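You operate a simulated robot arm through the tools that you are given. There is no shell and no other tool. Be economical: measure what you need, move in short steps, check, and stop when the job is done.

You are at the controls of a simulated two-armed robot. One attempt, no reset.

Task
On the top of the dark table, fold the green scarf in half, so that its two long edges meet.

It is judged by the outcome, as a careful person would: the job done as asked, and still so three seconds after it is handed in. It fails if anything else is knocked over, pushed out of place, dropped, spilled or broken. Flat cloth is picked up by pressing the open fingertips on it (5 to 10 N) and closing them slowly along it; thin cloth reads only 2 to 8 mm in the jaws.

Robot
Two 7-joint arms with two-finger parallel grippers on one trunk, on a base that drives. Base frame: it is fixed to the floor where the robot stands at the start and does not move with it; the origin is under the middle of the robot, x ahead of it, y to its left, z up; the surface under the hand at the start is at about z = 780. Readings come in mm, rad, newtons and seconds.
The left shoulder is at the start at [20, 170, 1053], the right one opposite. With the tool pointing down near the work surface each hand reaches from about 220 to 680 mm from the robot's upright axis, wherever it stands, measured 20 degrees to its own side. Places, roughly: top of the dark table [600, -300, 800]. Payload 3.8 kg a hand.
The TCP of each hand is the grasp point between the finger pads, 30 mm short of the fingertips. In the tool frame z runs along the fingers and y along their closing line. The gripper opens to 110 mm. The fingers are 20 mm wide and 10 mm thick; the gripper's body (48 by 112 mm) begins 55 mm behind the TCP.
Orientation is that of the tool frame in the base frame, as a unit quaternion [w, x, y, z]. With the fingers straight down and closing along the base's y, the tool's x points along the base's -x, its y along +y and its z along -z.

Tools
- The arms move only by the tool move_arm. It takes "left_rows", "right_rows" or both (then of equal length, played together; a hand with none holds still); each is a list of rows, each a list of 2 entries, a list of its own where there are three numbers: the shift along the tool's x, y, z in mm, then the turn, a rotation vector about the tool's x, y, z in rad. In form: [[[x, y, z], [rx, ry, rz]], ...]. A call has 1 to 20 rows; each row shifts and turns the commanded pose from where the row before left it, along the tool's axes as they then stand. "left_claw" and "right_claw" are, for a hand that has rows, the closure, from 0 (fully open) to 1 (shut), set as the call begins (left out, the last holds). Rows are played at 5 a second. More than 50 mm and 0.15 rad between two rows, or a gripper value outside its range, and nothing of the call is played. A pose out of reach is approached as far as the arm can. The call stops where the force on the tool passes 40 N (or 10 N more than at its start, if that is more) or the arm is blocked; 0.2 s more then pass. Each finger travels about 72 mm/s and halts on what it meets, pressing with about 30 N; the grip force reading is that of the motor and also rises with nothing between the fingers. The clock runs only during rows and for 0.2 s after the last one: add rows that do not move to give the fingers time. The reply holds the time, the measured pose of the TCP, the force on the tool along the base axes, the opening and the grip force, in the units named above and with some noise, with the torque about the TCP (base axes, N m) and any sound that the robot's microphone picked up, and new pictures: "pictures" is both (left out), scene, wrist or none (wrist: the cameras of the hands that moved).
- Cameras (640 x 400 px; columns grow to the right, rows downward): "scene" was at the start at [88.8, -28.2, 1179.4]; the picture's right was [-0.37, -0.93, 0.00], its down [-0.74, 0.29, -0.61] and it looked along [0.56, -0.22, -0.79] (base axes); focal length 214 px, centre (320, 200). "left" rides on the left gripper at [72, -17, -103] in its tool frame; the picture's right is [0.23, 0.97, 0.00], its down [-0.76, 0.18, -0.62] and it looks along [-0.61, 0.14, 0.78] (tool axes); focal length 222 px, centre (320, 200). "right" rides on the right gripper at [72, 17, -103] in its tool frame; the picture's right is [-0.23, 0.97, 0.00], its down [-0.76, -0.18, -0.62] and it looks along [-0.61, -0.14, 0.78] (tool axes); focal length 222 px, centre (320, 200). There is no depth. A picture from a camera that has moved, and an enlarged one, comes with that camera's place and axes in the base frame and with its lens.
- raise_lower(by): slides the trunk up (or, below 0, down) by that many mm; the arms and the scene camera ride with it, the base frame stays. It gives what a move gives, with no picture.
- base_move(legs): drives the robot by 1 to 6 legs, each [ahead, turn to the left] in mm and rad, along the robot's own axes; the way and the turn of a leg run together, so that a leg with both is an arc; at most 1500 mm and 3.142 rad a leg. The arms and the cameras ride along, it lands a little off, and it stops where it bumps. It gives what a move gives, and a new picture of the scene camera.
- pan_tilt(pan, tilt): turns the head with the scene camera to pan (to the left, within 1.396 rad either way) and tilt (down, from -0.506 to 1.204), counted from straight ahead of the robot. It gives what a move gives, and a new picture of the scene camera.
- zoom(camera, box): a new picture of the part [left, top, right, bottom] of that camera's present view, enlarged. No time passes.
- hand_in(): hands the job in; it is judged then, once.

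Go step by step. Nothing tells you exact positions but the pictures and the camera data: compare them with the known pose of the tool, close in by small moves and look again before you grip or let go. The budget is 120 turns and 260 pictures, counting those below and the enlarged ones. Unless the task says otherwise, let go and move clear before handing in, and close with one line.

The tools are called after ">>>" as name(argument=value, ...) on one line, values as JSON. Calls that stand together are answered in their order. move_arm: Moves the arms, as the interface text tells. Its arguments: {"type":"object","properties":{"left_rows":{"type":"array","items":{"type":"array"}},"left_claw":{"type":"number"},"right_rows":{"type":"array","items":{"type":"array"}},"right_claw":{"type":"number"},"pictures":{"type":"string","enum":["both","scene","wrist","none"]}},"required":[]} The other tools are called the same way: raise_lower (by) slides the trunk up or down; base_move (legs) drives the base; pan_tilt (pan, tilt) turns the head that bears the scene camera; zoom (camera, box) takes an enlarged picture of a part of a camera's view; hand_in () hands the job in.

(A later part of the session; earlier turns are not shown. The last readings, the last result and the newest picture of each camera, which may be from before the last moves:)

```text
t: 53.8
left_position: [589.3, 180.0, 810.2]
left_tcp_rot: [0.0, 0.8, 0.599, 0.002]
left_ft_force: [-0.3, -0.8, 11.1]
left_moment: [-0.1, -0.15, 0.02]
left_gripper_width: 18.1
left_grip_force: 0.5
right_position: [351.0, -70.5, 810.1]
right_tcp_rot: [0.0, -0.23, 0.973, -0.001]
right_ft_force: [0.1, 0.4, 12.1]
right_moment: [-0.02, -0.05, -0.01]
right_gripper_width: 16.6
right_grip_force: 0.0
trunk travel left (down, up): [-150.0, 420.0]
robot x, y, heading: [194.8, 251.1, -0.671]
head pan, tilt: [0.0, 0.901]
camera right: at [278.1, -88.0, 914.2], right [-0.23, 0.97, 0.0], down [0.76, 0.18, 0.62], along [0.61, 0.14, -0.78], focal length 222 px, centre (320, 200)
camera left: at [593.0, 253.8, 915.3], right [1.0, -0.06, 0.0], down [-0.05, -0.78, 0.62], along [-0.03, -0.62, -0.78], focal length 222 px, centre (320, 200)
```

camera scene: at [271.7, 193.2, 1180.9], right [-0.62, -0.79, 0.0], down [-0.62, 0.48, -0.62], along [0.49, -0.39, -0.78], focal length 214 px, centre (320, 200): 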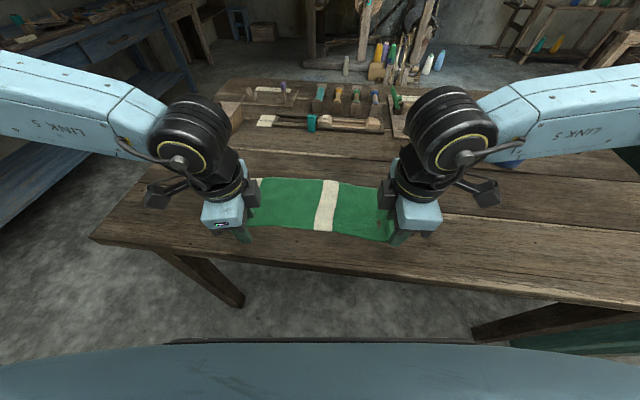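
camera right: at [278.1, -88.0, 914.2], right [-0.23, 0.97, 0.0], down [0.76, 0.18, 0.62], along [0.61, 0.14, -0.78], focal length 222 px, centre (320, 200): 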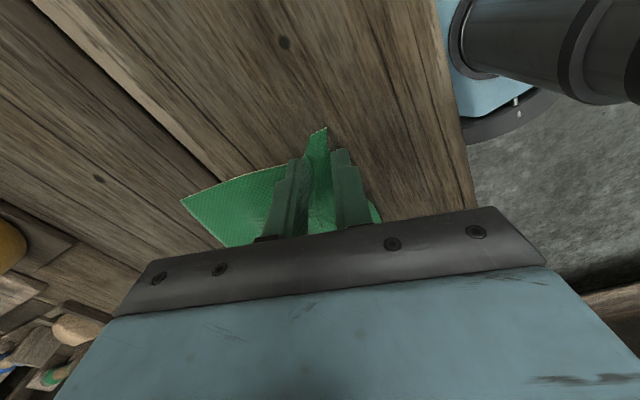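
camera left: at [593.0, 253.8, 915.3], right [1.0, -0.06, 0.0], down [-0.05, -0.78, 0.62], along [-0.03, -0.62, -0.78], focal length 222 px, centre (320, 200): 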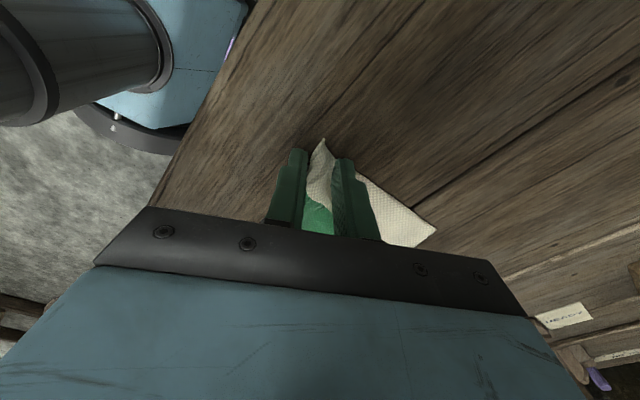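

>>> move_arm(left_rows=[[[0, 0, 0], [0, 0, 0]]], right_rows=[[[0, 0, -0.15], [0, 0, 0]]], left_claw=0.9, right_claw=0.9, pictures="none")

>>> move_arm(left_rows=[[[0, 0, 0], [0, 0, 0]], [[0, 0, 0], [0, 0, 0]], [[0, 0, 0], [0, 0, 0]]], right_rows=[[[0, 0, 0], [0, 0, 0]], [[0, 0, 0], [0, 0, 0]], [[0, 0, 0], [0, 0, 0]]], left_claw=1, right_claw=1, pictures="wrist")

```text
t: 54.2
left_position: [588.1, 180.5, 811.5]
left_tcp_rot: [-0.001, 0.801, 0.599, 0.001]
left_ft_force: [-1.8, 1.0, 13.0]
left_moment: [-0.1, -0.14, -0.01]
left_gripper_width: 10.5
left_grip_force: 0.1
right_position: [351.5, -70.6, 811.5]
right_tcp_rot: [0.001, -0.23, 0.973, 0.0]
right_ft_force: [0.6, 0.7, 7.2]
right_moment: [0.03, -0.02, 0.01]
right_gripper_width: 10.6
right_grip_force: 0.1
trunk travel left (down, up): [-150.0, 420.0]
robot x, y, heading: [195.9, 252.8, -0.666]
head pan, tilt: [0.0, 0.901]
```

```text
t: 55.0
left_position: [589.5, 180.4, 811.1]
left_tcp_rot: [0.0, 0.801, 0.598, 0.002]
left_ft_force: [-1.5, 0.3, 12.8]
left_moment: [-0.05, -0.03, 0.01]
left_gripper_width: 2.6
left_grip_force: 29.9
right_position: [350.9, -70.0, 812.2]
right_tcp_rot: [0.0, -0.23, 0.973, 0.0]
right_ft_force: [2.1, -1.3, 6.0]
right_moment: [0.0, -0.06, -0.01]
right_gripper_width: 0.2
right_grip_force: 30.1
trunk travel left (down, up): [-150.0, 420.0]
robot x, y, heading: [196.7, 256.1, -0.667]
head pan, tilt: [0.0, 0.901]
camera right: at [278.3, -87.9, 914.5], right [-0.23, 0.97, 0.0], down [0.76, 0.18, 0.62], along [0.61, 0.14, -0.78], focal length 222 px, centre (320, 200)
camera left: at [592.8, 253.7, 915.4], right [1.0, -0.06, 0.0], down [-0.05, -0.78, 0.62], along [-0.03, -0.62, -0.78], focal length 222 px, centre (320, 200)
```

right: 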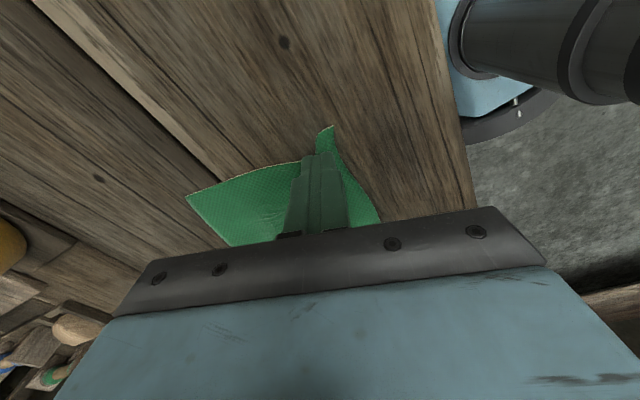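
left: 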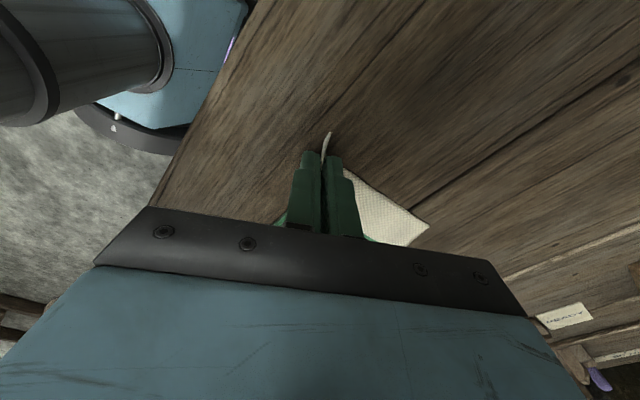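

The left has the edge (2.6 mm), but the right closed empty. I'll lift and reopen the right to look.

>>> move_arm(right_rows=[[[0, 0, -10], [0, 0, 0]], [[0, 0, -10], [0, 0, 0]]], pictures="none")

>>> move_arm(right_rows=[[[0, 0, 0], [0, 0, 0]], [[0, 0, 0], [0, 0, 0]], [[0, 0, 0], [0, 0, 0]], [[0, 0, 0], [0, 0, 0]]], right_claw=0.6, pictures="wrist")

>>> zoom(camera="scene", box=[210, 130, 430, 260])

```text
t: 55.6
left_position: [588.5, 181.4, 811.2]
left_tcp_rot: [0.0, 0.801, 0.598, 0.001]
left_ft_force: [-1.5, 1.0, 13.9]
left_moment: [-0.04, -0.06, -0.04]
left_gripper_width: 2.6
left_grip_force: 30.7
right_position: [349.9, -70.6, 831.3]
right_tcp_rot: [-0.001, -0.231, 0.973, 0.0]
right_ft_force: [-0.1, -0.2, 0.2]
right_moment: [0.0, 0.01, -0.01]
right_gripper_width: 0.1
right_grip_force: 30.2
trunk travel left (down, up): [-150.0, 420.0]
robot x, y, heading: [196.9, 253.2, -0.666]
head pan, tilt: [0.0, 0.901]
```

```text
t: 56.6
left_position: [589.3, 180.3, 811.3]
left_tcp_rot: [0.001, 0.801, 0.598, 0.002]
left_ft_force: [0.4, 1.8, 14.3]
left_moment: [-0.03, -0.07, 0.02]
left_gripper_width: 2.5
left_grip_force: 29.9
right_position: [350.3, -69.7, 832.3]
right_tcp_rot: [0.0, -0.23, 0.973, -0.001]
right_ft_force: [-0.8, -0.9, -1.1]
right_moment: [0.0, -0.02, -0.05]
right_gripper_width: 43.8
right_grip_force: 0.2
trunk travel left (down, up): [-150.0, 420.0]
robot x, y, heading: [198.9, 249.0, -0.664]
head pan, tilt: [0.0, 0.901]
camera right: at [277.4, -88.7, 934.5], right [-0.23, 0.97, 0.0], down [0.76, 0.18, 0.62], along [0.61, 0.14, -0.78], focal length 222 px, centre (320, 200)
```

right: 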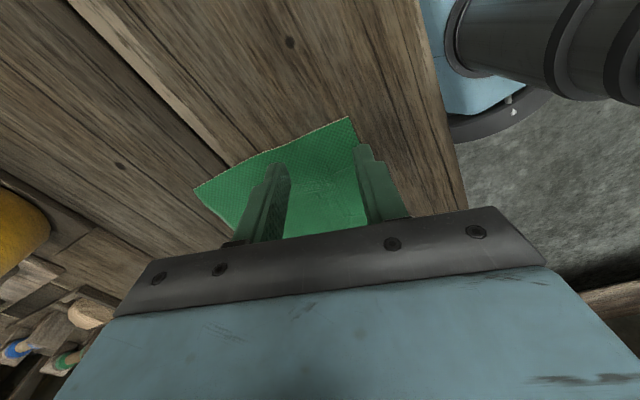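

```text
2.91 times, centred on (320, 195) of scene
camera zoom: at [269.9, 191.7, 1180.8], right [-0.62, -0.79, 0.0], down [-0.61, 0.49, -0.62], along [0.49, -0.39, -0.78], focal length 624 px, centre (320, 214)
```

zoom: 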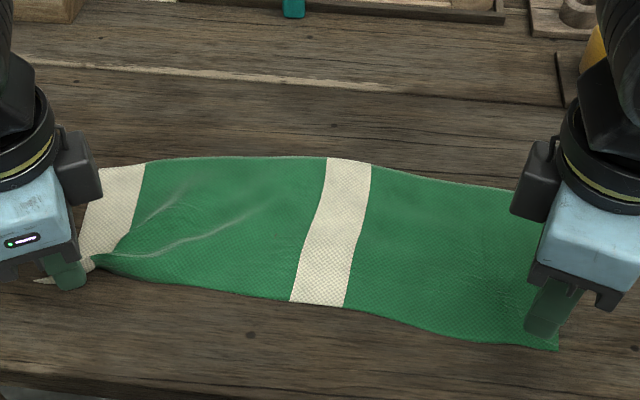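

The cloth at the right lies flat again and the edge is just under the outer finger. I'll put both fingers on cloth with a smaller 34 mm gap and press lightly.

>>> move_arm(right_rows=[[[-1, -3, 0], [0, 0, 0]], [[0, 0, 10], [0, 0, 0]], [[0, 0, 8], [0, 0, 0]], [[0, 0, 1.5], [0, 0, 0]], [[0, 0, 0.4], [0, 0, 0]], [[0, 0, 0], [0, 0, 0]], [[0, 0, 0], [0, 0, 0]]], right_claw=0.69, pictures="wrist")

```text
t: 58.2
left_position: [588.6, 179.6, 811.1]
left_tcp_rot: [0.0, 0.801, 0.598, 0.002]
left_ft_force: [-0.5, 1.6, 13.6]
left_moment: [0.03, -0.08, 0.01]
left_gripper_width: 2.5
left_grip_force: 30.0
right_position: [354.4, -71.9, 812.1]
right_tcp_rot: [0.0, -0.23, 0.973, 0.0]
right_ft_force: [0.0, -0.2, 0.9]
right_moment: [0.0, 0.02, 0.03]
right_gripper_width: 34.1
right_grip_force: 0.0
trunk travel left (down, up): [-150.0, 420.0]
robot x, y, heading: [197.4, 254.0, -0.661]
head pan, tilt: [0.0, 0.901]
camera right: at [281.4, -90.7, 914.8], right [-0.23, 0.97, 0.0], down [0.76, 0.18, 0.62], along [0.61, 0.14, -0.78], focal length 222 px, centre (320, 200)
```

right: 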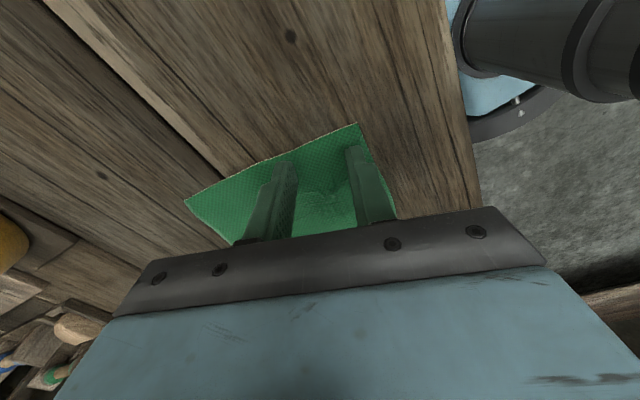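

>>> move_arm(right_rows=[[[0, 0, 0.4], [0, 0, 0]], [[0, 0, 0], [0, 0, 0]], [[0, 0, 0], [0, 0, 0]]], pictures="none")

```text
t: 59.0
left_position: [590.0, 180.1, 811.5]
left_tcp_rot: [0.0, 0.801, 0.598, 0.002]
left_ft_force: [-0.8, 0.9, 12.9]
left_moment: [-0.02, -0.07, -0.02]
left_gripper_width: 2.6
left_grip_force: 30.0
right_position: [354.2, -73.7, 811.4]
right_tcp_rot: [0.001, -0.229, 0.973, -0.001]
right_ft_force: [1.2, 0.4, 4.8]
right_moment: [-0.04, 0.0, 0.01]
right_gripper_width: 34.0
right_grip_force: 0.0
trunk travel left (down, up): [-150.0, 420.0]
robot x, y, heading: [196.0, 251.7, -0.662]
head pan, tilt: [0.0, 0.901]
```

>>> move_arm(right_rows=[[[0, 0, 0.15], [0, 0, 0]]], right_claw=0.72, pictures="none")

>>> move_arm(right_rows=[[[0, 0, 0], [0, 0, 0]]], right_claw=0.75, pictures="none")

>>> move_arm(right_rows=[[[0, 0, 0], [0, 0, 0]]], right_claw=0.78, pictures="none")

>>> move_arm(right_rows=[[[0, 0, 0], [0, 0, 0]]], right_claw=0.81, pictures="wrist")

```text
t: 59.4
left_position: [588.7, 181.2, 811.2]
left_tcp_rot: [0.0, 0.801, 0.598, 0.001]
left_ft_force: [-1.2, 0.4, 12.3]
left_moment: [-0.09, -0.07, -0.02]
left_gripper_width: 3.0
left_grip_force: 30.0
right_position: [353.9, -74.3, 812.2]
right_tcp_rot: [0.0, -0.231, 0.973, 0.0]
right_ft_force: [-0.9, 1.2, 5.7]
right_moment: [0.03, 0.02, 0.0]
right_gripper_width: 30.7
right_grip_force: 0.2
trunk travel left (down, up): [-150.0, 420.0]
robot x, y, heading: [195.2, 250.6, -0.674]
head pan, tilt: [0.0, 0.901]
```

```text
t: 59.8
left_position: [589.2, 179.6, 812.7]
left_tcp_rot: [0.0, 0.802, 0.598, 0.002]
left_ft_force: [-0.9, 1.2, 12.3]
left_moment: [-0.01, -0.03, -0.06]
left_gripper_width: 2.9
left_grip_force: 30.3
right_position: [354.6, -73.5, 812.0]
right_tcp_rot: [0.001, -0.23, 0.973, -0.001]
right_ft_force: [-0.2, -0.7, 7.3]
right_moment: [0.04, 0.03, -0.03]
right_gripper_width: 27.1
right_grip_force: 0.1
trunk travel left (down, up): [-150.0, 420.0]
robot x, y, heading: [197.0, 247.8, -0.67]
head pan, tilt: [0.0, 0.901]
```

```text
t: 60.2
left_position: [588.2, 180.2, 812.2]
left_tcp_rot: [0.0, 0.801, 0.598, 0.0]
left_ft_force: [-0.6, -0.1, 11.3]
left_moment: [-0.03, -0.05, -0.01]
left_gripper_width: 2.7
left_grip_force: 29.8
right_position: [353.2, -73.9, 811.9]
right_tcp_rot: [0.0, -0.23, 0.973, -0.001]
right_ft_force: [-0.9, -0.4, 7.1]
right_moment: [0.01, 0.01, -0.01]
right_gripper_width: 23.8
right_grip_force: 0.1
trunk travel left (down, up): [-150.0, 420.0]
robot x, y, heading: [198.4, 252.3, -0.668]
head pan, tilt: [0.0, 0.901]
```

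```text
t: 60.6
left_position: [588.9, 179.3, 811.8]
left_tcp_rot: [-0.001, 0.801, 0.598, 0.001]
left_ft_force: [-0.7, 0.5, 11.2]
left_moment: [-0.06, -0.03, 0.0]
left_gripper_width: 2.5
left_grip_force: 29.8
right_position: [353.5, -74.7, 811.4]
right_tcp_rot: [0.0, -0.23, 0.973, -0.001]
right_ft_force: [-0.3, -0.2, 8.1]
right_moment: [0.03, -0.05, 0.01]
right_gripper_width: 20.7
right_grip_force: 0.0
trunk travel left (down, up): [-150.0, 420.0]
robot x, y, heading: [196.4, 249.2, -0.665]
head pan, tilt: [0.0, 0.901]
camera right: at [281.3, -91.2, 914.4], right [-0.23, 0.97, 0.0], down [0.76, 0.18, 0.62], along [0.61, 0.14, -0.78], focal length 222 px, centre (320, 200)
```

right: 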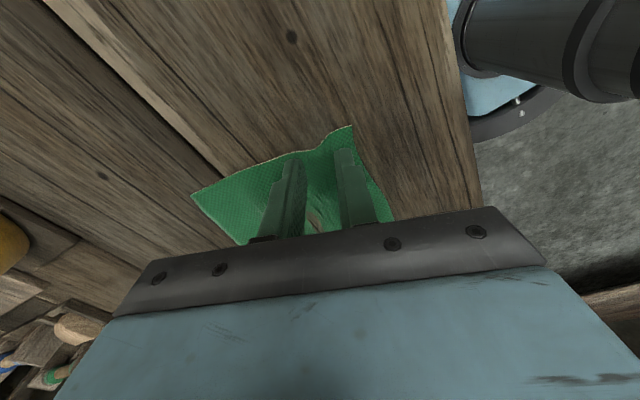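

A ruck is forming, so I'll finish closing.

>>> move_arm(right_rows=[[[0, 0, 0], [0, 0, 0]]], right_claw=0.85, pictures="none")

>>> move_arm(right_rows=[[[0, 0, 0], [0, 0, 0]]], right_claw=0.9, pictures="none")

>>> move_arm(right_rows=[[[0, 0, 0], [0, 0, 0]], [[0, 0, 0], [0, 0, 0]], [[0, 0, 0], [0, 0, 0]]], right_claw=1, pictures="wrist")

```text
t: 61.0
left_position: [588.4, 180.4, 811.8]
left_tcp_rot: [0.0, 0.801, 0.598, 0.001]
left_ft_force: [-0.7, -0.3, 11.3]
left_moment: [-0.06, -0.02, -0.01]
left_gripper_width: 2.8
left_grip_force: 30.1
right_position: [354.4, -73.4, 812.6]
right_tcp_rot: [0.0, -0.23, 0.973, 0.0]
right_ft_force: [0.3, -1.1, 8.2]
right_moment: [0.04, 0.0, -0.01]
right_gripper_width: 16.7
right_grip_force: 1.0
trunk travel left (down, up): [-150.0, 420.0]
robot x, y, heading: [195.7, 255.0, -0.671]
head pan, tilt: [0.0, 0.901]
```

```text
t: 61.4
left_position: [588.7, 180.7, 810.9]
left_tcp_rot: [0.0, 0.801, 0.599, 0.002]
left_ft_force: [-0.8, 0.3, 11.8]
left_moment: [-0.07, -0.05, 0.01]
left_gripper_width: 2.5
left_grip_force: 30.2
right_position: [353.0, -73.5, 811.4]
right_tcp_rot: [0.0, -0.23, 0.973, -0.001]
right_ft_force: [-0.1, -0.3, 8.1]
right_moment: [0.02, -0.01, -0.04]
right_gripper_width: 10.1
right_grip_force: 0.1
trunk travel left (down, up): [-150.0, 420.0]
robot x, y, heading: [192.5, 251.1, -0.666]
head pan, tilt: [0.0, 0.901]
```

```text
t: 62.2
left_position: [588.4, 180.1, 810.4]
left_tcp_rot: [0.0, 0.801, 0.599, 0.001]
left_ft_force: [0.3, -0.3, 11.1]
left_moment: [-0.07, -0.03, 0.01]
left_gripper_width: 2.7
left_grip_force: 29.9
right_position: [354.8, -72.9, 811.0]
right_tcp_rot: [0.001, -0.231, 0.973, -0.001]
right_ft_force: [-0.2, 2.6, 9.4]
right_moment: [0.07, -0.03, 0.01]
right_gripper_width: 0.1
right_grip_force: 29.9
trunk travel left (down, up): [-150.0, 420.0]
robot x, y, heading: [196.6, 251.9, -0.667]
head pan, tilt: [0.0, 0.901]
camera right: at [281.2, -91.1, 914.4], right [-0.23, 0.97, 0.0], down [0.76, 0.18, 0.62], along [0.61, 0.14, -0.78], focal length 222 px, centre (320, 200)
```

right: 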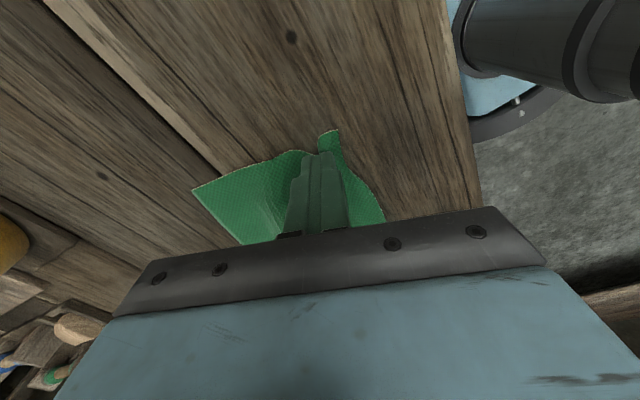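

Empty again, because the grip centre is only about 10 mm from the end. I'll lift, move inboard and forward onto more cloth, and use the wider gap that worked before.

>>> move_arm(right_rows=[[[0, 0, -10], [0, 0, 0]], [[0, 0, -5], [0, 0, 0]]], pictures="none")

>>> move_arm(right_rows=[[[-7, -1, 0], [0, 0, 0]], [[-6.5, -1, 0], [0, 0, 0]], [[0, 0, 0], [0, 0, 0]], [[0, 0, 10], [0, 0, 0]], [[0, 0, 4], [0, 0, 0]], [[0, 0, 0.6], [0, 0, 0]], [[0, 0, 0], [0, 0, 0]], [[0, 0, 0], [0, 0, 0]]], right_claw=0.58, pictures="wrist")

```text
t: 62.8
left_position: [588.3, 180.2, 811.1]
left_tcp_rot: [0.0, 0.801, 0.599, 0.002]
left_ft_force: [-1.9, 2.2, 13.2]
left_moment: [-0.02, -0.03, -0.04]
left_gripper_width: 2.7
left_grip_force: 30.1
right_position: [353.9, -73.2, 826.5]
right_tcp_rot: [0.0, -0.229, 0.973, 0.0]
right_ft_force: [-0.5, 0.4, 0.6]
right_moment: [0.02, 0.01, -0.02]
right_gripper_width: 0.2
right_grip_force: 29.9
trunk travel left (down, up): [-150.0, 420.0]
robot x, y, heading: [199.8, 257.0, -0.668]
head pan, tilt: [0.0, 0.901]
```

```text
t: 64.6
left_position: [589.9, 180.2, 811.1]
left_tcp_rot: [0.0, 0.801, 0.598, 0.002]
left_ft_force: [-0.4, 0.7, 11.4]
left_moment: [-0.03, -0.02, 0.0]
left_gripper_width: 3.0
left_grip_force: 30.5
right_position: [367.1, -69.2, 811.7]
right_tcp_rot: [0.001, -0.23, 0.973, -0.001]
right_ft_force: [0.1, -0.3, 5.3]
right_moment: [0.07, 0.02, 0.02]
right_gripper_width: 46.3
right_grip_force: 0.0
trunk travel left (down, up): [-150.0, 420.0]
robot x, y, heading: [198.0, 251.4, -0.671]
head pan, tilt: [0.0, 0.901]
camera right: at [294.1, -86.9, 914.3], right [-0.23, 0.97, 0.0], down [0.76, 0.18, 0.62], along [0.61, 0.14, -0.78], focal length 222 px, centre (320, 200)
```

right: 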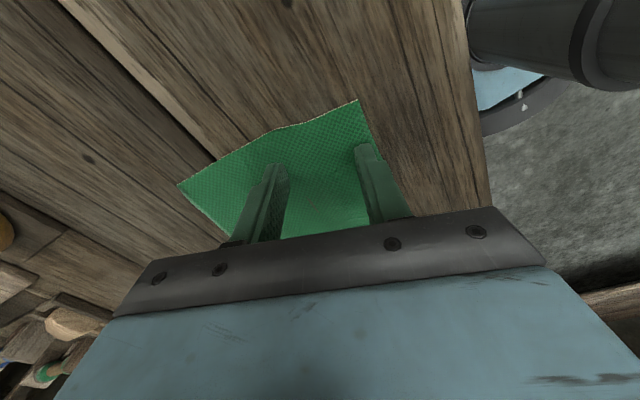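

>>> move_arm(right_rows=[[[0, 0, 0.05], [0, 0, 0]]], right_claw=0.62, pictures="none")

>>> move_arm(right_rows=[[[0, 0, 0], [0, 0, 0]]], right_claw=0.66, pictures="none")

>>> move_arm(right_rows=[[[0, 0, 0], [0, 0, 0]]], right_claw=0.7, pictures="none")

>>> move_arm(right_rows=[[[0, 0, 0], [0, 0, 0]]], right_claw=0.74, pictures="wrist")

```text
t: 65.0
left_position: [588.9, 179.8, 811.8]
left_tcp_rot: [0.0, 0.801, 0.599, 0.001]
left_ft_force: [-1.0, 0.2, 12.0]
left_moment: [-0.06, -0.02, 0.01]
left_gripper_width: 2.3
left_grip_force: 29.4
right_position: [366.7, -69.9, 810.9]
right_tcp_rot: [0.001, -0.23, 0.973, 0.0]
right_ft_force: [1.1, 0.0, 8.8]
right_moment: [0.06, 0.05, -0.01]
right_gripper_width: 41.1
right_grip_force: 0.1
trunk travel left (down, up): [-150.0, 420.0]
robot x, y, heading: [198.1, 252.5, -0.669]
head pan, tilt: [0.0, 0.901]
```

```text
t: 65.4
left_position: [588.9, 179.7, 811.5]
left_tcp_rot: [0.001, 0.801, 0.598, 0.002]
left_ft_force: [-0.6, -0.8, 10.1]
left_moment: [-0.08, -0.03, -0.01]
left_gripper_width: 2.7
left_grip_force: 30.0
right_position: [366.2, -69.5, 811.1]
right_tcp_rot: [0.002, -0.23, 0.973, 0.0]
right_ft_force: [0.3, 0.1, 11.2]
right_moment: [0.13, 0.03, -0.01]
right_gripper_width: 36.4
right_grip_force: 0.1
trunk travel left (down, up): [-150.0, 420.0]
robot x, y, heading: [197.2, 253.1, -0.671]
head pan, tilt: [0.0, 0.901]
```

```text
t: 65.8
left_position: [588.1, 181.4, 811.0]
left_tcp_rot: [0.0, 0.801, 0.599, 0.001]
left_ft_force: [-0.6, -0.5, 9.4]
left_moment: [-0.07, -0.05, 0.01]
left_gripper_width: 2.5
left_grip_force: 29.5
right_position: [366.4, -69.6, 811.5]
right_tcp_rot: [0.001, -0.229, 0.973, 0.0]
right_ft_force: [0.6, 0.2, 13.7]
right_moment: [0.12, 0.05, 0.0]
right_gripper_width: 32.4
right_grip_force: 0.0
trunk travel left (down, up): [-150.0, 420.0]
robot x, y, heading: [194.7, 253.0, -0.67]
head pan, tilt: [0.0, 0.901]
```

```text
t: 66.2
left_position: [588.7, 180.7, 811.2]
left_tcp_rot: [0.0, 0.801, 0.599, 0.002]
left_ft_force: [0.6, -0.9, 9.8]
left_moment: [-0.08, -0.07, -0.02]
left_gripper_width: 2.5
left_grip_force: 29.9
right_position: [365.4, -68.7, 812.4]
right_tcp_rot: [0.001, -0.23, 0.973, 0.0]
right_ft_force: [-0.3, 0.5, 15.5]
right_moment: [0.14, 0.02, 0.0]
right_gripper_width: 28.6
right_grip_force: 0.1
trunk travel left (down, up): [-150.0, 420.0]
robot x, y, heading: [198.6, 251.1, -0.673]
head pan, tilt: [0.0, 0.901]
camera right: at [293.6, -86.7, 914.2], right [-0.23, 0.97, 0.0], down [0.76, 0.18, 0.62], along [0.61, 0.14, -0.78], focal length 222 px, centre (320, 200)
```

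right: 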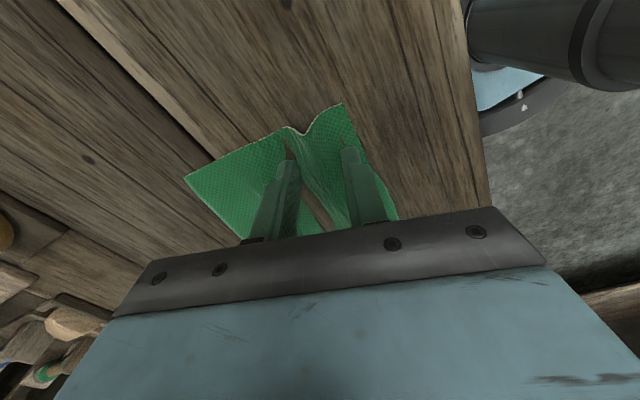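

A tall ruck has formed. I'll ease the pressure and close fully.

>>> move_arm(right_rows=[[[0, 0, -0.4], [0, 0, 0]]], right_claw=0.79, pictures="none")

>>> move_arm(right_rows=[[[0, 0, 0], [0, 0, 0]]], right_claw=0.84, pictures="none")

>>> move_arm(right_rows=[[[0, 0, 0], [0, 0, 0]]], right_claw=0.9, pictures="none")

>>> move_arm(right_rows=[[[0, 0, 0], [0, 0, 0]], [[0, 0, 0], [0, 0, 0]], [[0, 0, 0], [0, 0, 0]]], right_claw=1, pictures="wrist")

>>> zoom(camera="scene", box=[210, 130, 430, 260])

```text
t: 66.6
left_position: [588.2, 180.4, 812.3]
left_tcp_rot: [0.0, 0.802, 0.598, 0.001]
left_ft_force: [-0.9, 1.0, 10.3]
left_moment: [-0.05, -0.03, -0.01]
left_gripper_width: 2.7
left_grip_force: 30.5
right_position: [367.4, -69.9, 811.2]
right_tcp_rot: [0.0, -0.229, 0.973, -0.001]
right_ft_force: [-0.5, -2.5, 14.0]
right_moment: [0.03, 0.08, -0.02]
right_gripper_width: 21.5
right_grip_force: 0.2
trunk travel left (down, up): [-150.0, 420.0]
robot x, y, heading: [197.0, 250.0, -0.669]
head pan, tilt: [0.0, 0.901]
```

```text
t: 67.0
left_position: [588.7, 180.1, 810.6]
left_tcp_rot: [0.0, 0.801, 0.598, 0.002]
left_ft_force: [-0.1, -0.3, 8.6]
left_moment: [-0.04, -0.05, 0.0]
left_gripper_width: 2.7
left_grip_force: 29.9
right_position: [365.9, -68.3, 813.1]
right_tcp_rot: [0.0, -0.231, 0.973, 0.0]
right_ft_force: [-2.0, 0.6, 14.9]
right_moment: [0.06, 0.08, 0.02]
right_gripper_width: 17.3
right_grip_force: 0.0
trunk travel left (down, up): [-150.0, 420.0]
robot x, y, heading: [195.9, 253.5, -0.668]
head pan, tilt: [0.0, 0.901]
```

```text
t: 67.4
left_position: [588.6, 180.6, 812.1]
left_tcp_rot: [0.001, 0.802, 0.598, 0.001]
left_ft_force: [-0.2, 0.0, 10.0]
left_moment: [-0.11, -0.03, 0.02]
left_gripper_width: 2.6
left_grip_force: 29.7
right_position: [367.2, -70.0, 811.6]
right_tcp_rot: [0.001, -0.231, 0.973, -0.001]
right_ft_force: [1.0, 0.4, 12.4]
right_moment: [0.02, 0.0, 0.02]
right_gripper_width: 9.4
right_grip_force: 0.1
trunk travel left (down, up): [-150.0, 420.0]
robot x, y, heading: [196.8, 251.6, -0.667]
head pan, tilt: [0.0, 0.901]
```

```text
t: 68.2
left_position: [588.0, 180.7, 811.6]
left_tcp_rot: [0.0, 0.801, 0.598, 0.001]
left_ft_force: [-0.4, -0.4, 10.4]
left_moment: [-0.08, -0.02, 0.0]
left_gripper_width: 2.8
left_grip_force: 29.8
right_position: [367.1, -68.7, 811.0]
right_tcp_rot: [0.0, -0.23, 0.973, -0.001]
right_ft_force: [0.9, 0.8, 12.9]
right_moment: [0.11, 0.01, 0.01]
right_gripper_width: 2.8
right_grip_force: 30.1
trunk travel left (down, up): [-150.0, 420.0]
robot x, y, heading: [193.7, 250.3, -0.667]
head pan, tilt: [0.0, 0.901]
camera right: at [294.2, -86.3, 914.2], right [-0.23, 0.97, 0.0], down [0.76, 0.18, 0.62], along [0.61, 0.14, -0.78], focal length 222 px, centre (320, 200)
```

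right: 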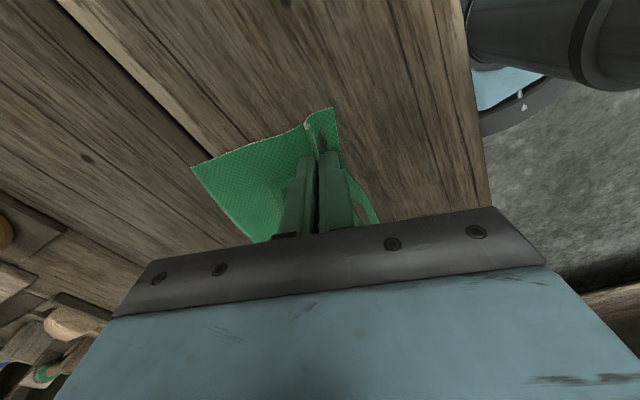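

```text
2.91 times, centred on (320, 195) of scene
camera zoom: at [269.9, 192.2, 1180.9], right [-0.62, -0.79, 0.0], down [-0.61, 0.49, -0.62], along [0.49, -0.39, -0.78], focal length 624 px, centre (320, 214)
```

zoom: 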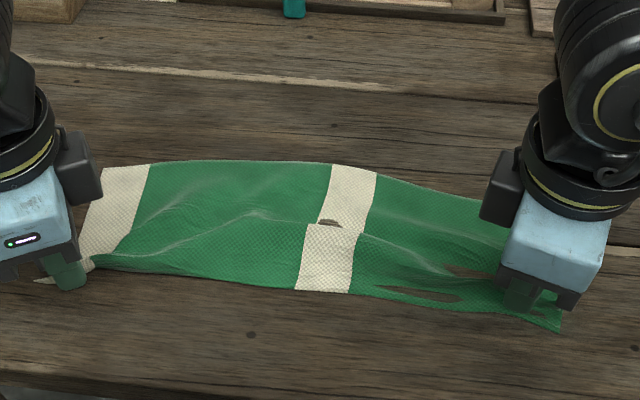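

Both ends are now held with the pinch across the edge. I'll lift slightly and pull the hands about 10 mm further apart to take out the wrinkles.

>>> move_arm(left_rows=[[[0, 0, -8], [0, 0, 0]], [[0, 0, -8], [0, 0, 0]], [[3, 1.5, 0], [0, 0, 0]], [[3, 1.5, 0], [0, 0, 0]], [[3, 1.5, 0], [0, 0, 0]]], right_rows=[[[0, 0, -8], [0, 0, 0]], [[0, 0, -8], [0, 0, 0]], [[3.1, -1.2, 0], [0, 0, 0]], [[3.1, -1.2, 0], [0, 0, 0]], [[3.1, -1.2, 0], [0, 0, 0]]], pictures="none")

>>> zoom(camera="scene", box=[210, 130, 430, 260])

```text
t: 69.4
left_position: [591.3, 182.1, 827.7]
left_tcp_rot: [0.0, 0.801, 0.599, 0.002]
left_ft_force: [-7.9, -8.7, -0.5]
left_moment: [-0.19, 0.17, -0.09]
left_gripper_width: 2.6
left_grip_force: 29.5
left hand out of reach, approached as far as the arm can: row 4
right_position: [359.4, -76.3, 827.3]
right_tcp_rot: [0.001, -0.231, 0.973, 0.001]
right_ft_force: [7.5, 8.3, 0.2]
right_moment: [0.24, -0.19, 0.09]
right_gripper_width: 2.4
right_grip_force: 30.5
trunk travel left (down, up): [-150.0, 420.0]
robot x, y, heading: [197.0, 255.1, -0.669]
head pan, tilt: [0.0, 0.901]
```

```text
2.91 times, centred on (320, 195) of scene
camera zoom: at [270.7, 191.4, 1180.7], right [-0.62, -0.79, 0.0], down [-0.62, 0.49, -0.62], along [0.49, -0.38, -0.78], focal length 624 px, centre (320, 214)
```

zoom: 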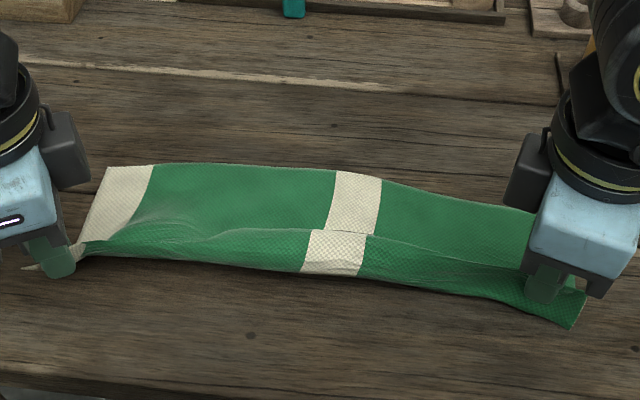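

The edge line is taut with a free margin hanging off it, which should flip over properly. I'll play the new fold arc, stopping a little above the table.

>>> move_arm(left_rows=[[[-1.5, 3.1, -6.1], [0, 0, 0]], [[-1.6, 3.2, -6.1], [0, 0, 0]], [[-2.3, 4.6, -4.8], [0, 0, 0]], [[-2.3, 4.7, -4.8], [0, 0, 0]], [[-2.8, 5.8, -3.4], [0, 0, 0]], [[-2.9, 5.9, -3.3], [0, 0, 0]], [[-3.2, 6.5, -1.6], [0, 0, 0]], [[-3.2, 6.5, -1.6], [0, 0, 0]], [[-3.3, 6.7, 0.2], [0, 0, 0]], [[-3.3, 6.7, 0.2], [0, 0, 0]], [[-3.1, 6.3, 2.1], [0, 0, 0]], [[-3.2, 6.4, 2.1], [0, 0, 0]], [[-2.7, 5.5, 3.7], [0, 0, 0]], [[-2.8, 5.6, 3.7], [0, 0, 0]], [[-2.1, 4.2, 5.1], [0, 0, 0]], [[-2.1, 4.3, 5.2], [0, 0, 0]], [[-1.3, 2.7, 6.1], [0, 0, 0]], [[-1.4, 2.8, 6.1], [0, 0, 0]], [[-0.9, 1.8, 4], [0, 0, 0]]], right_rows=[[[-0.9, -2.3, -6.1], [0, 0, 0]], [[-0.9, -2.4, -6.1], [0, 0, 0]], [[-1.3, -3.4, -4.8], [0, 0, 0]], [[-1.3, -3.5, -4.8], [0, 0, 0]], [[-1.6, -4.3, -3.4], [0, 0, 0]], [[-1.6, -4.3, -3.3], [0, 0, 0]], [[-1.8, -4.8, -1.6], [0, 0, 0]], [[-1.8, -4.8, -1.6], [0, 0, 0]], [[-1.8, -4.9, 0.2], [0, 0, 0]], [[-1.9, -5, 0.2], [0, 0, 0]], [[-1.8, -4.7, 2.1], [0, 0, 0]], [[-1.8, -4.7, 2.1], [0, 0, 0]], [[-1.5, -4.1, 3.7], [0, 0, 0]], [[-1.6, -4.2, 3.7], [0, 0, 0]], [[-1.2, -3.2, 5.1], [0, 0, 0]], [[-1.2, -3.2, 5.2], [0, 0, 0]], [[-0.8, -2, 6.1], [0, 0, 0]], [[-0.8, -2.1, 6.1], [0, 0, 0]], [[-0.5, -1.3, 4], [0, 0, 0]]])

>>> zoom(camera="scene", box=[210, 130, 430, 260])

```text
t: 73.4
left_position: [591.4, 178.9, 817.8]
left_tcp_rot: [0.0, 0.801, 0.599, 0.001]
left_ft_force: [-8.6, -15.4, 1.3]
left_moment: [-0.34, 0.2, -0.12]
left_gripper_width: 2.7
left_grip_force: 29.9
left hand out of reach, approached as far as the arm can: row 1, 2, 3, 4, 5, 6, 7, 8, 9, 10, 11, 12, 13, 14, 15, 16, 18
right_position: [407.5, -121.4, 839.5]
right_tcp_rot: [0.0, -0.228, 0.974, -0.001]
right_ft_force: [7.9, 14.7, 0.3]
right_moment: [0.44, -0.25, 0.13]
right_gripper_width: 2.3
right_grip_force: 29.6
right hand out of reach, approached as far as the arm can: row 16, 17, 18
trunk travel left (down, up): [-150.0, 420.0]
robot x, y, heading: [194.6, 251.0, -0.666]
head pan, tilt: [0.0, 0.901]
camera scene: at [270.8, 191.4, 1180.7], right [-0.62, -0.79, 0.0], down [-0.62, 0.49, -0.62], along [0.49, -0.38, -0.78], focal length 214 px, centre (320, 200)
camera right: at [335.1, -138.0, 941.6], right [-0.23, 0.97, 0.0], down [0.76, 0.18, 0.62], along [0.61, 0.14, -0.78], focal length 222 px, centre (320, 200)
camera left: at [596.7, 253.2, 921.0], right [1.0, -0.06, 0.0], down [-0.05, -0.78, 0.62], along [-0.03, -0.62, -0.78], focal length 222 px, centre (320, 200)
```

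scene: 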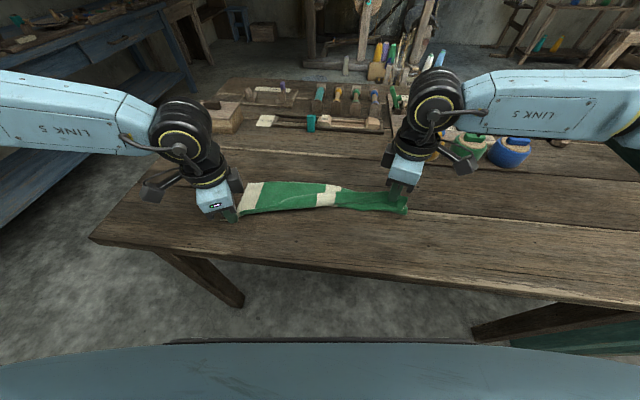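
right: 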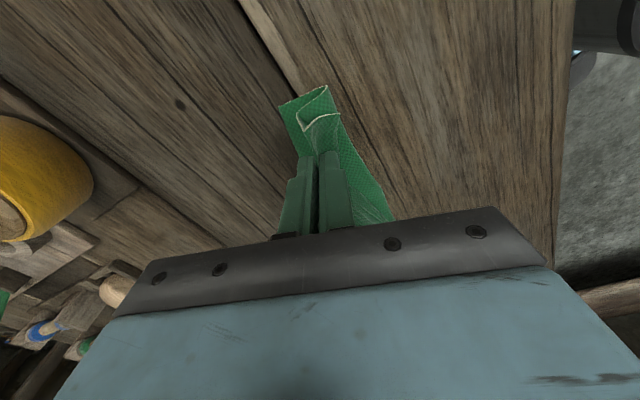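
left: 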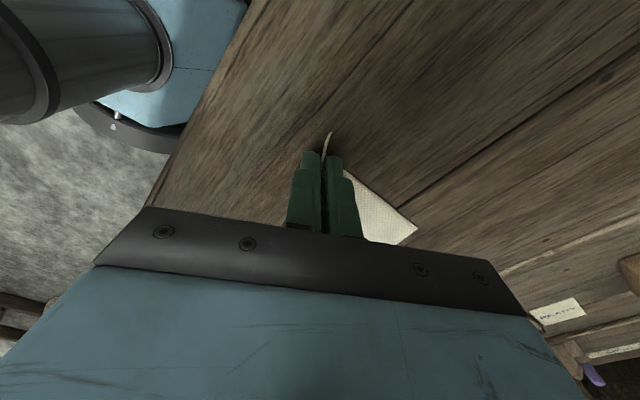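

```text
2.91 times, centred on (320, 195) of scene
camera zoom: at [270.8, 191.4, 1180.7], right [-0.62, -0.79, 0.0], down [-0.62, 0.49, -0.62], along [0.49, -0.38, -0.78], focal length 624 px, centre (320, 214)
```

zoom: 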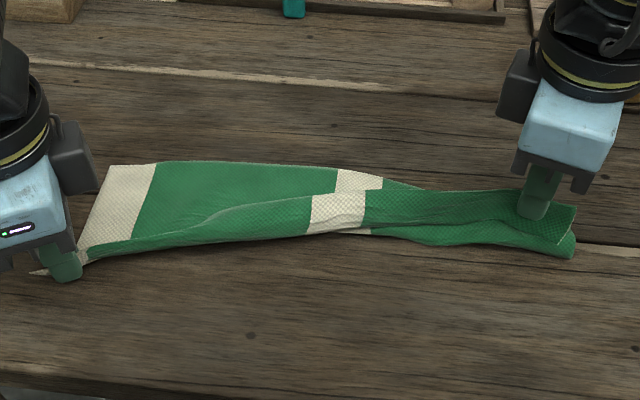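

The left hand couldn't advance because its wrist yaw is at its limit, while the right end folded over well. I'll turn the left hand back about 0.45 rad, the right a little too, and then continue the left's arc.

>>> move_arm(left_rows=[[[0, 0, -3], [0, 0, -0.12]], [[0, 0, -3], [0, 0, -0.12]], [[0, 0, -3], [0, 0, -0.12]], [[0, 0, -3], [0, 0, -0.12]], [[-3, -4, -3], [0, 0, 0]], [[0, 0, 0], [0, 0, 0]]], right_rows=[[[0, 0, 0], [0, 0, 0.08]], [[0, 0, 0], [0, 0, 0.08]], [[0, 0, 0], [0, 0, 0.08]], [[0, 0, 0], [0, 0, 0]], [[0, 0, 0], [0, 0, 0]], [[0, 0, 0], [0, 0, 0]]], pictures="none")

```text
t: 74.8
left_position: [589.1, 173.5, 831.5]
left_tcp_rot: [0.0, 0.635, 0.772, 0.0]
left_ft_force: [-8.3, -13.9, 0.1]
left_moment: [-0.26, 0.16, -0.33]
left_gripper_width: 3.0
left_grip_force: 29.7
right_position: [408.3, -120.4, 837.9]
right_tcp_rot: [0.0, -0.111, 0.994, 0.0]
right_ft_force: [9.2, 13.0, 1.2]
right_moment: [0.43, -0.27, 0.18]
right_gripper_width: 2.7
right_grip_force: 30.6
trunk travel left (down, up): [-150.0, 420.0]
robot x, y, heading: [195.2, 250.3, -0.671]
head pan, tilt: [0.0, 0.901]
```

>>> move_arm(left_rows=[[[-4.8, 3.5, -8], [0, 0, 0]], [[-4.8, 3.5, -7], [0, 0, 0]], [[-6.5, 4.7, -6], [0, 0, 0]], [[-6.5, 4.7, -4], [0, 0, 0]], [[-7.3, 5.3, -3], [0, 0, 0]], [[-7.3, 5.3, -1], [0, 0, 0]], [[-7.3, 5.3, 0], [0, 0, 0]], [[-7.3, 5.3, 2], [0, 0, 0]], [[-7.3, 5.3, 4], [0, 0, 0]], [[-6.5, 4.7, 6], [0, 0, 0]], [[-5.6, 4.1, 7], [0, 0, 0]], [[-4, 3, 8], [0, 0, 0]], [[-3.2, 2.4, 8], [0, 0, 0]], [[-2.4, 1.8, 6], [0, 0, 0]]], right_rows=[[[0, 0, 0], [0, 0, 0]], [[0, 0, 0], [0, 0, 0]], [[0, 0, 0], [0, 0, 0]], [[0, 0, 0], [0, 0, 0]], [[0, 0, 0], [0, 0, 0]], [[0, 0, 0], [0, 0, 0]], [[0, 0, 0], [0, 0, 0]], [[0, 0, 0], [0, 0, 0]], [[-0.8, -1.1, 3], [0, 0, 0]], [[-0.8, -1.1, 3], [0, 0, 0]], [[-0.8, -1.1, 3], [0, 0, 0]], [[-0.8, -1.1, 3], [0, 0, 0]], [[-0.8, -1.1, 3], [0, 0, 0]], [[-0.8, -1.1, 4], [0, 0, 0]]])

>>> zoom(camera="scene", box=[210, 130, 430, 260])

```text
t: 77.8
left_position: [662.2, 106.7, 821.4]
left_tcp_rot: [0.0, 0.636, 0.772, 0.001]
left_ft_force: [-9.3, -8.6, -0.1]
left_moment: [-0.16, 0.19, -0.36]
left_gripper_width: 3.3
left_grip_force: 30.5
right_position: [414.3, -126.8, 820.0]
right_tcp_rot: [0.0, -0.112, 0.994, 0.0]
right_ft_force: [10.0, 8.5, 2.1]
right_moment: [0.25, -0.31, 0.13]
right_gripper_width: 2.4
right_grip_force: 29.6
trunk travel left (down, up): [-150.0, 420.0]
robot x, y, heading: [198.1, 249.8, -0.669]
head pan, tilt: [0.0, 0.901]
camera scene: at [270.8, 191.6, 1180.7], right [-0.62, -0.79, 0.0], down [-0.62, 0.49, -0.62], along [0.49, -0.38, -0.78], focal length 214 px, centre (320, 200)
camera right: at [339.4, -126.6, 922.5], right [0.0, 1.0, 0.0], down [0.78, 0.0, 0.62], along [0.62, 0.0, -0.78], focal length 222 px, centre (320, 200)
camera left: at [633.1, 174.0, 925.1], right [0.91, 0.41, 0.0], down [0.32, -0.71, 0.62], along [0.26, -0.57, -0.78], focal length 222 px, centre (320, 200)
```

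scene: 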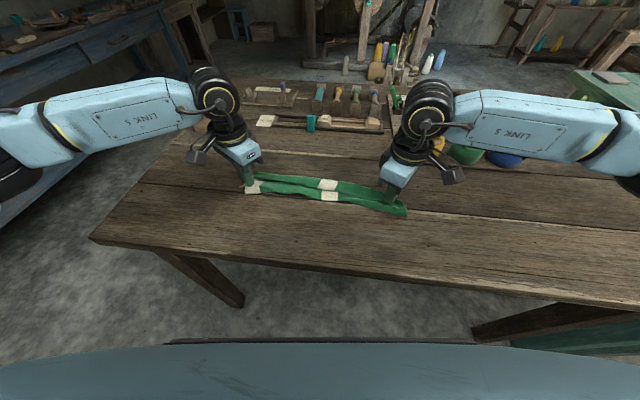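
right: 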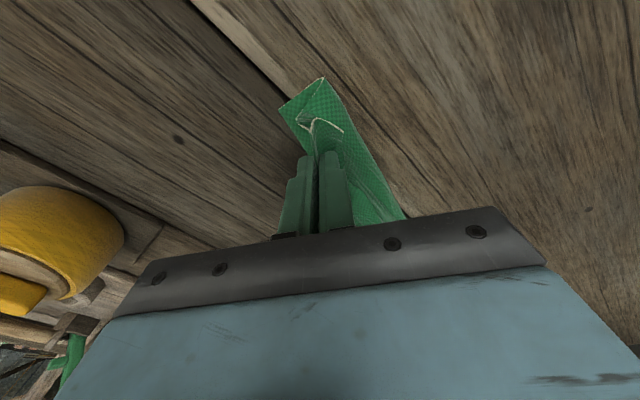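
left: 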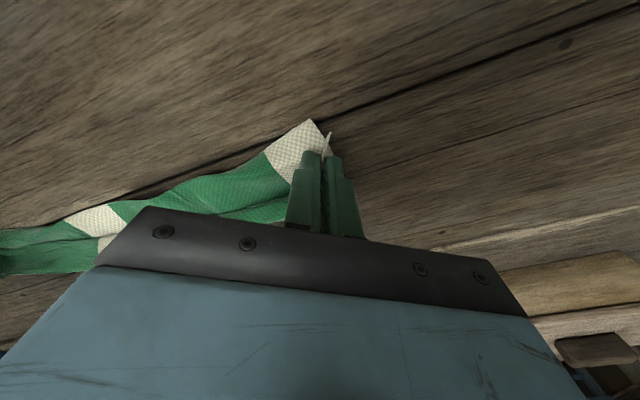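

```text
2.91 times, centred on (320, 195) of scene
camera zoom: at [270.8, 191.6, 1180.7], right [-0.62, -0.79, 0.0], down [-0.62, 0.49, -0.62], along [0.49, -0.38, -0.78], focal length 624 px, centre (320, 214)
```

zoom: 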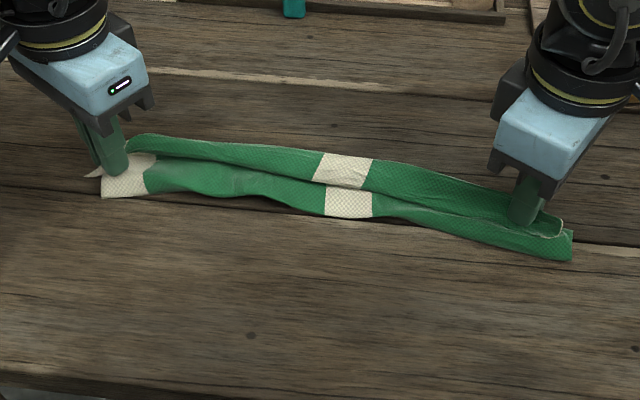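

The fold is over: the near edge now lies along the far one, with the taut line slightly raised. I'll look closely before setting it down.

>>> zoom(camera="scene", box=[240, 165, 340, 215])

>>> zoom(camera="scene", box=[320, 170, 420, 220])

```text
6.40 times, centred on (290, 190) of scene
camera zoom: at [270.8, 191.6, 1180.7], right [-0.62, -0.79, 0.0], down [-0.62, 0.49, -0.62], along [0.49, -0.38, -0.78], focal length 1373 px, centre (512, 264)
```

zoom: 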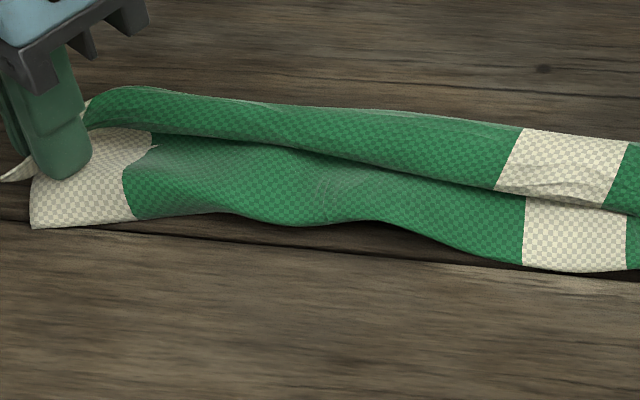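

```text
6.40 times, centred on (370, 195) of scene
camera zoom: at [270.8, 191.6, 1180.7], right [-0.62, -0.79, 0.0], down [-0.62, 0.49, -0.62], along [0.49, -0.38, -0.78], focal length 1373 px, centre (0, 232)
```

zoom: 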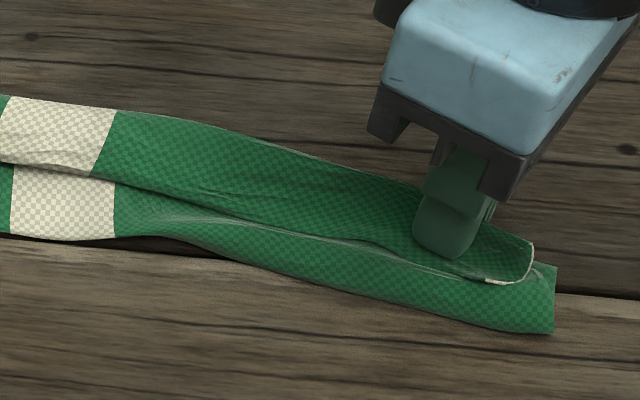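

The flap beyond the taut line lies forward over the far edge, as wanted. I'll lower both hands and release slowly so the pinched cloth spreads.

>>> move_arm(left_rows=[[[0, 0, 3], [0, 0, 0]], [[0, 0, 3], [0, 0, 0]], [[0, 0, 2], [0, 0, 0]], [[0, 0, 0], [0, 0, 0]]], right_rows=[[[0, 0, 3], [0, 0, 0]], [[0, 0, 2.5], [0, 0, 0]], [[0, 0, 1.5], [0, 0, 0]], [[0, 0, 0], [0, 0, 0]]], pictures="none")

>>> move_arm(left_rows=[[[0, 0, 0], [0, 0, 0]], [[0, 0, 0], [0, 0, 0]]], right_rows=[[[0, 0, 0], [0, 0, 0]], [[0, 0, 0], [0, 0, 0]]], left_claw=0.85, right_claw=0.85, pictures="wrist")

>>> zoom(camera="scene", box=[210, 130, 430, 260])

```text
t: 78.8
left_position: [663.3, 107.7, 813.5]
left_tcp_rot: [0.0, 0.636, 0.771, 0.0]
left_ft_force: [-8.6, -8.9, 2.1]
left_moment: [-0.16, 0.14, -0.31]
left_gripper_width: 3.1
left_grip_force: 29.7
right_position: [414.8, -125.2, 813.9]
right_tcp_rot: [0.001, -0.112, 0.994, -0.001]
right_ft_force: [11.6, 8.4, 11.7]
right_moment: [0.32, -0.24, 0.05]
right_gripper_width: 2.3
right_grip_force: 30.7
trunk travel left (down, up): [-150.0, 420.0]
robot x, y, heading: [195.1, 248.9, -0.665]
head pan, tilt: [0.0, 0.901]
```

```text
t: 79.4
left_position: [663.3, 107.0, 812.8]
left_tcp_rot: [0.001, 0.636, 0.772, 0.002]
left_ft_force: [0.4, 1.3, 3.4]
left_moment: [0.01, -0.02, 0.02]
left_gripper_width: 16.2
left_grip_force: 0.0
right_position: [413.1, -126.2, 813.0]
right_tcp_rot: [0.0, -0.111, 0.994, -0.001]
right_ft_force: [-1.3, -4.2, 17.2]
right_moment: [0.07, 0.14, 0.02]
right_gripper_width: 14.5
right_grip_force: 0.1
trunk travel left (down, up): [-150.0, 420.0]
robot x, y, heading: [195.5, 252.0, -0.662]
head pan, tilt: [0.0, 0.901]
camera right: at [338.5, -126.7, 915.8], right [0.01, 1.0, 0.0], down [0.78, 0.0, 0.62], along [0.62, -0.01, -0.78], focal length 222 px, centre (320, 200)
camera left: at [633.0, 174.7, 917.2], right [0.91, 0.41, 0.0], down [0.32, -0.71, 0.62], along [0.26, -0.57, -0.78], focal length 222 px, centre (320, 200)
```

right: 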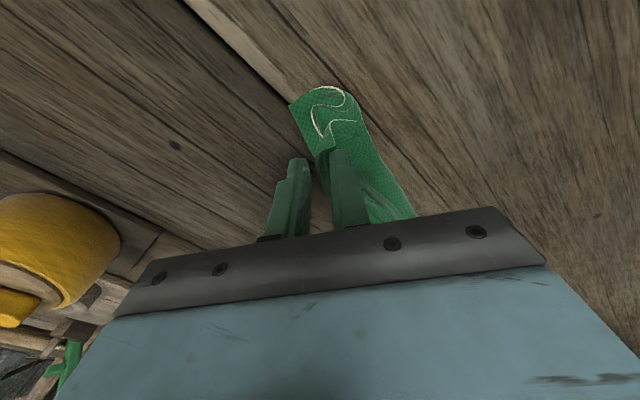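
left: 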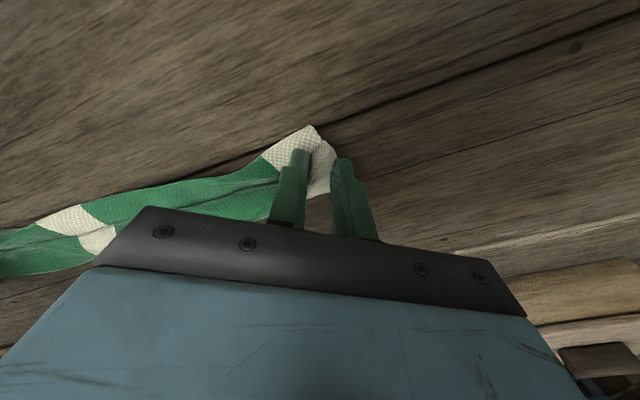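

```text
2.91 times, centred on (320, 195) of scene
camera zoom: at [270.0, 191.9, 1180.9], right [-0.62, -0.78, 0.0], down [-0.61, 0.49, -0.62], along [0.49, -0.39, -0.78], focal length 624 px, centre (320, 214)
```

zoom: 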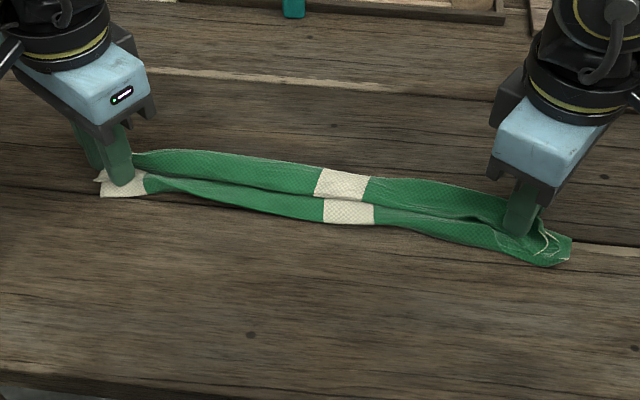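

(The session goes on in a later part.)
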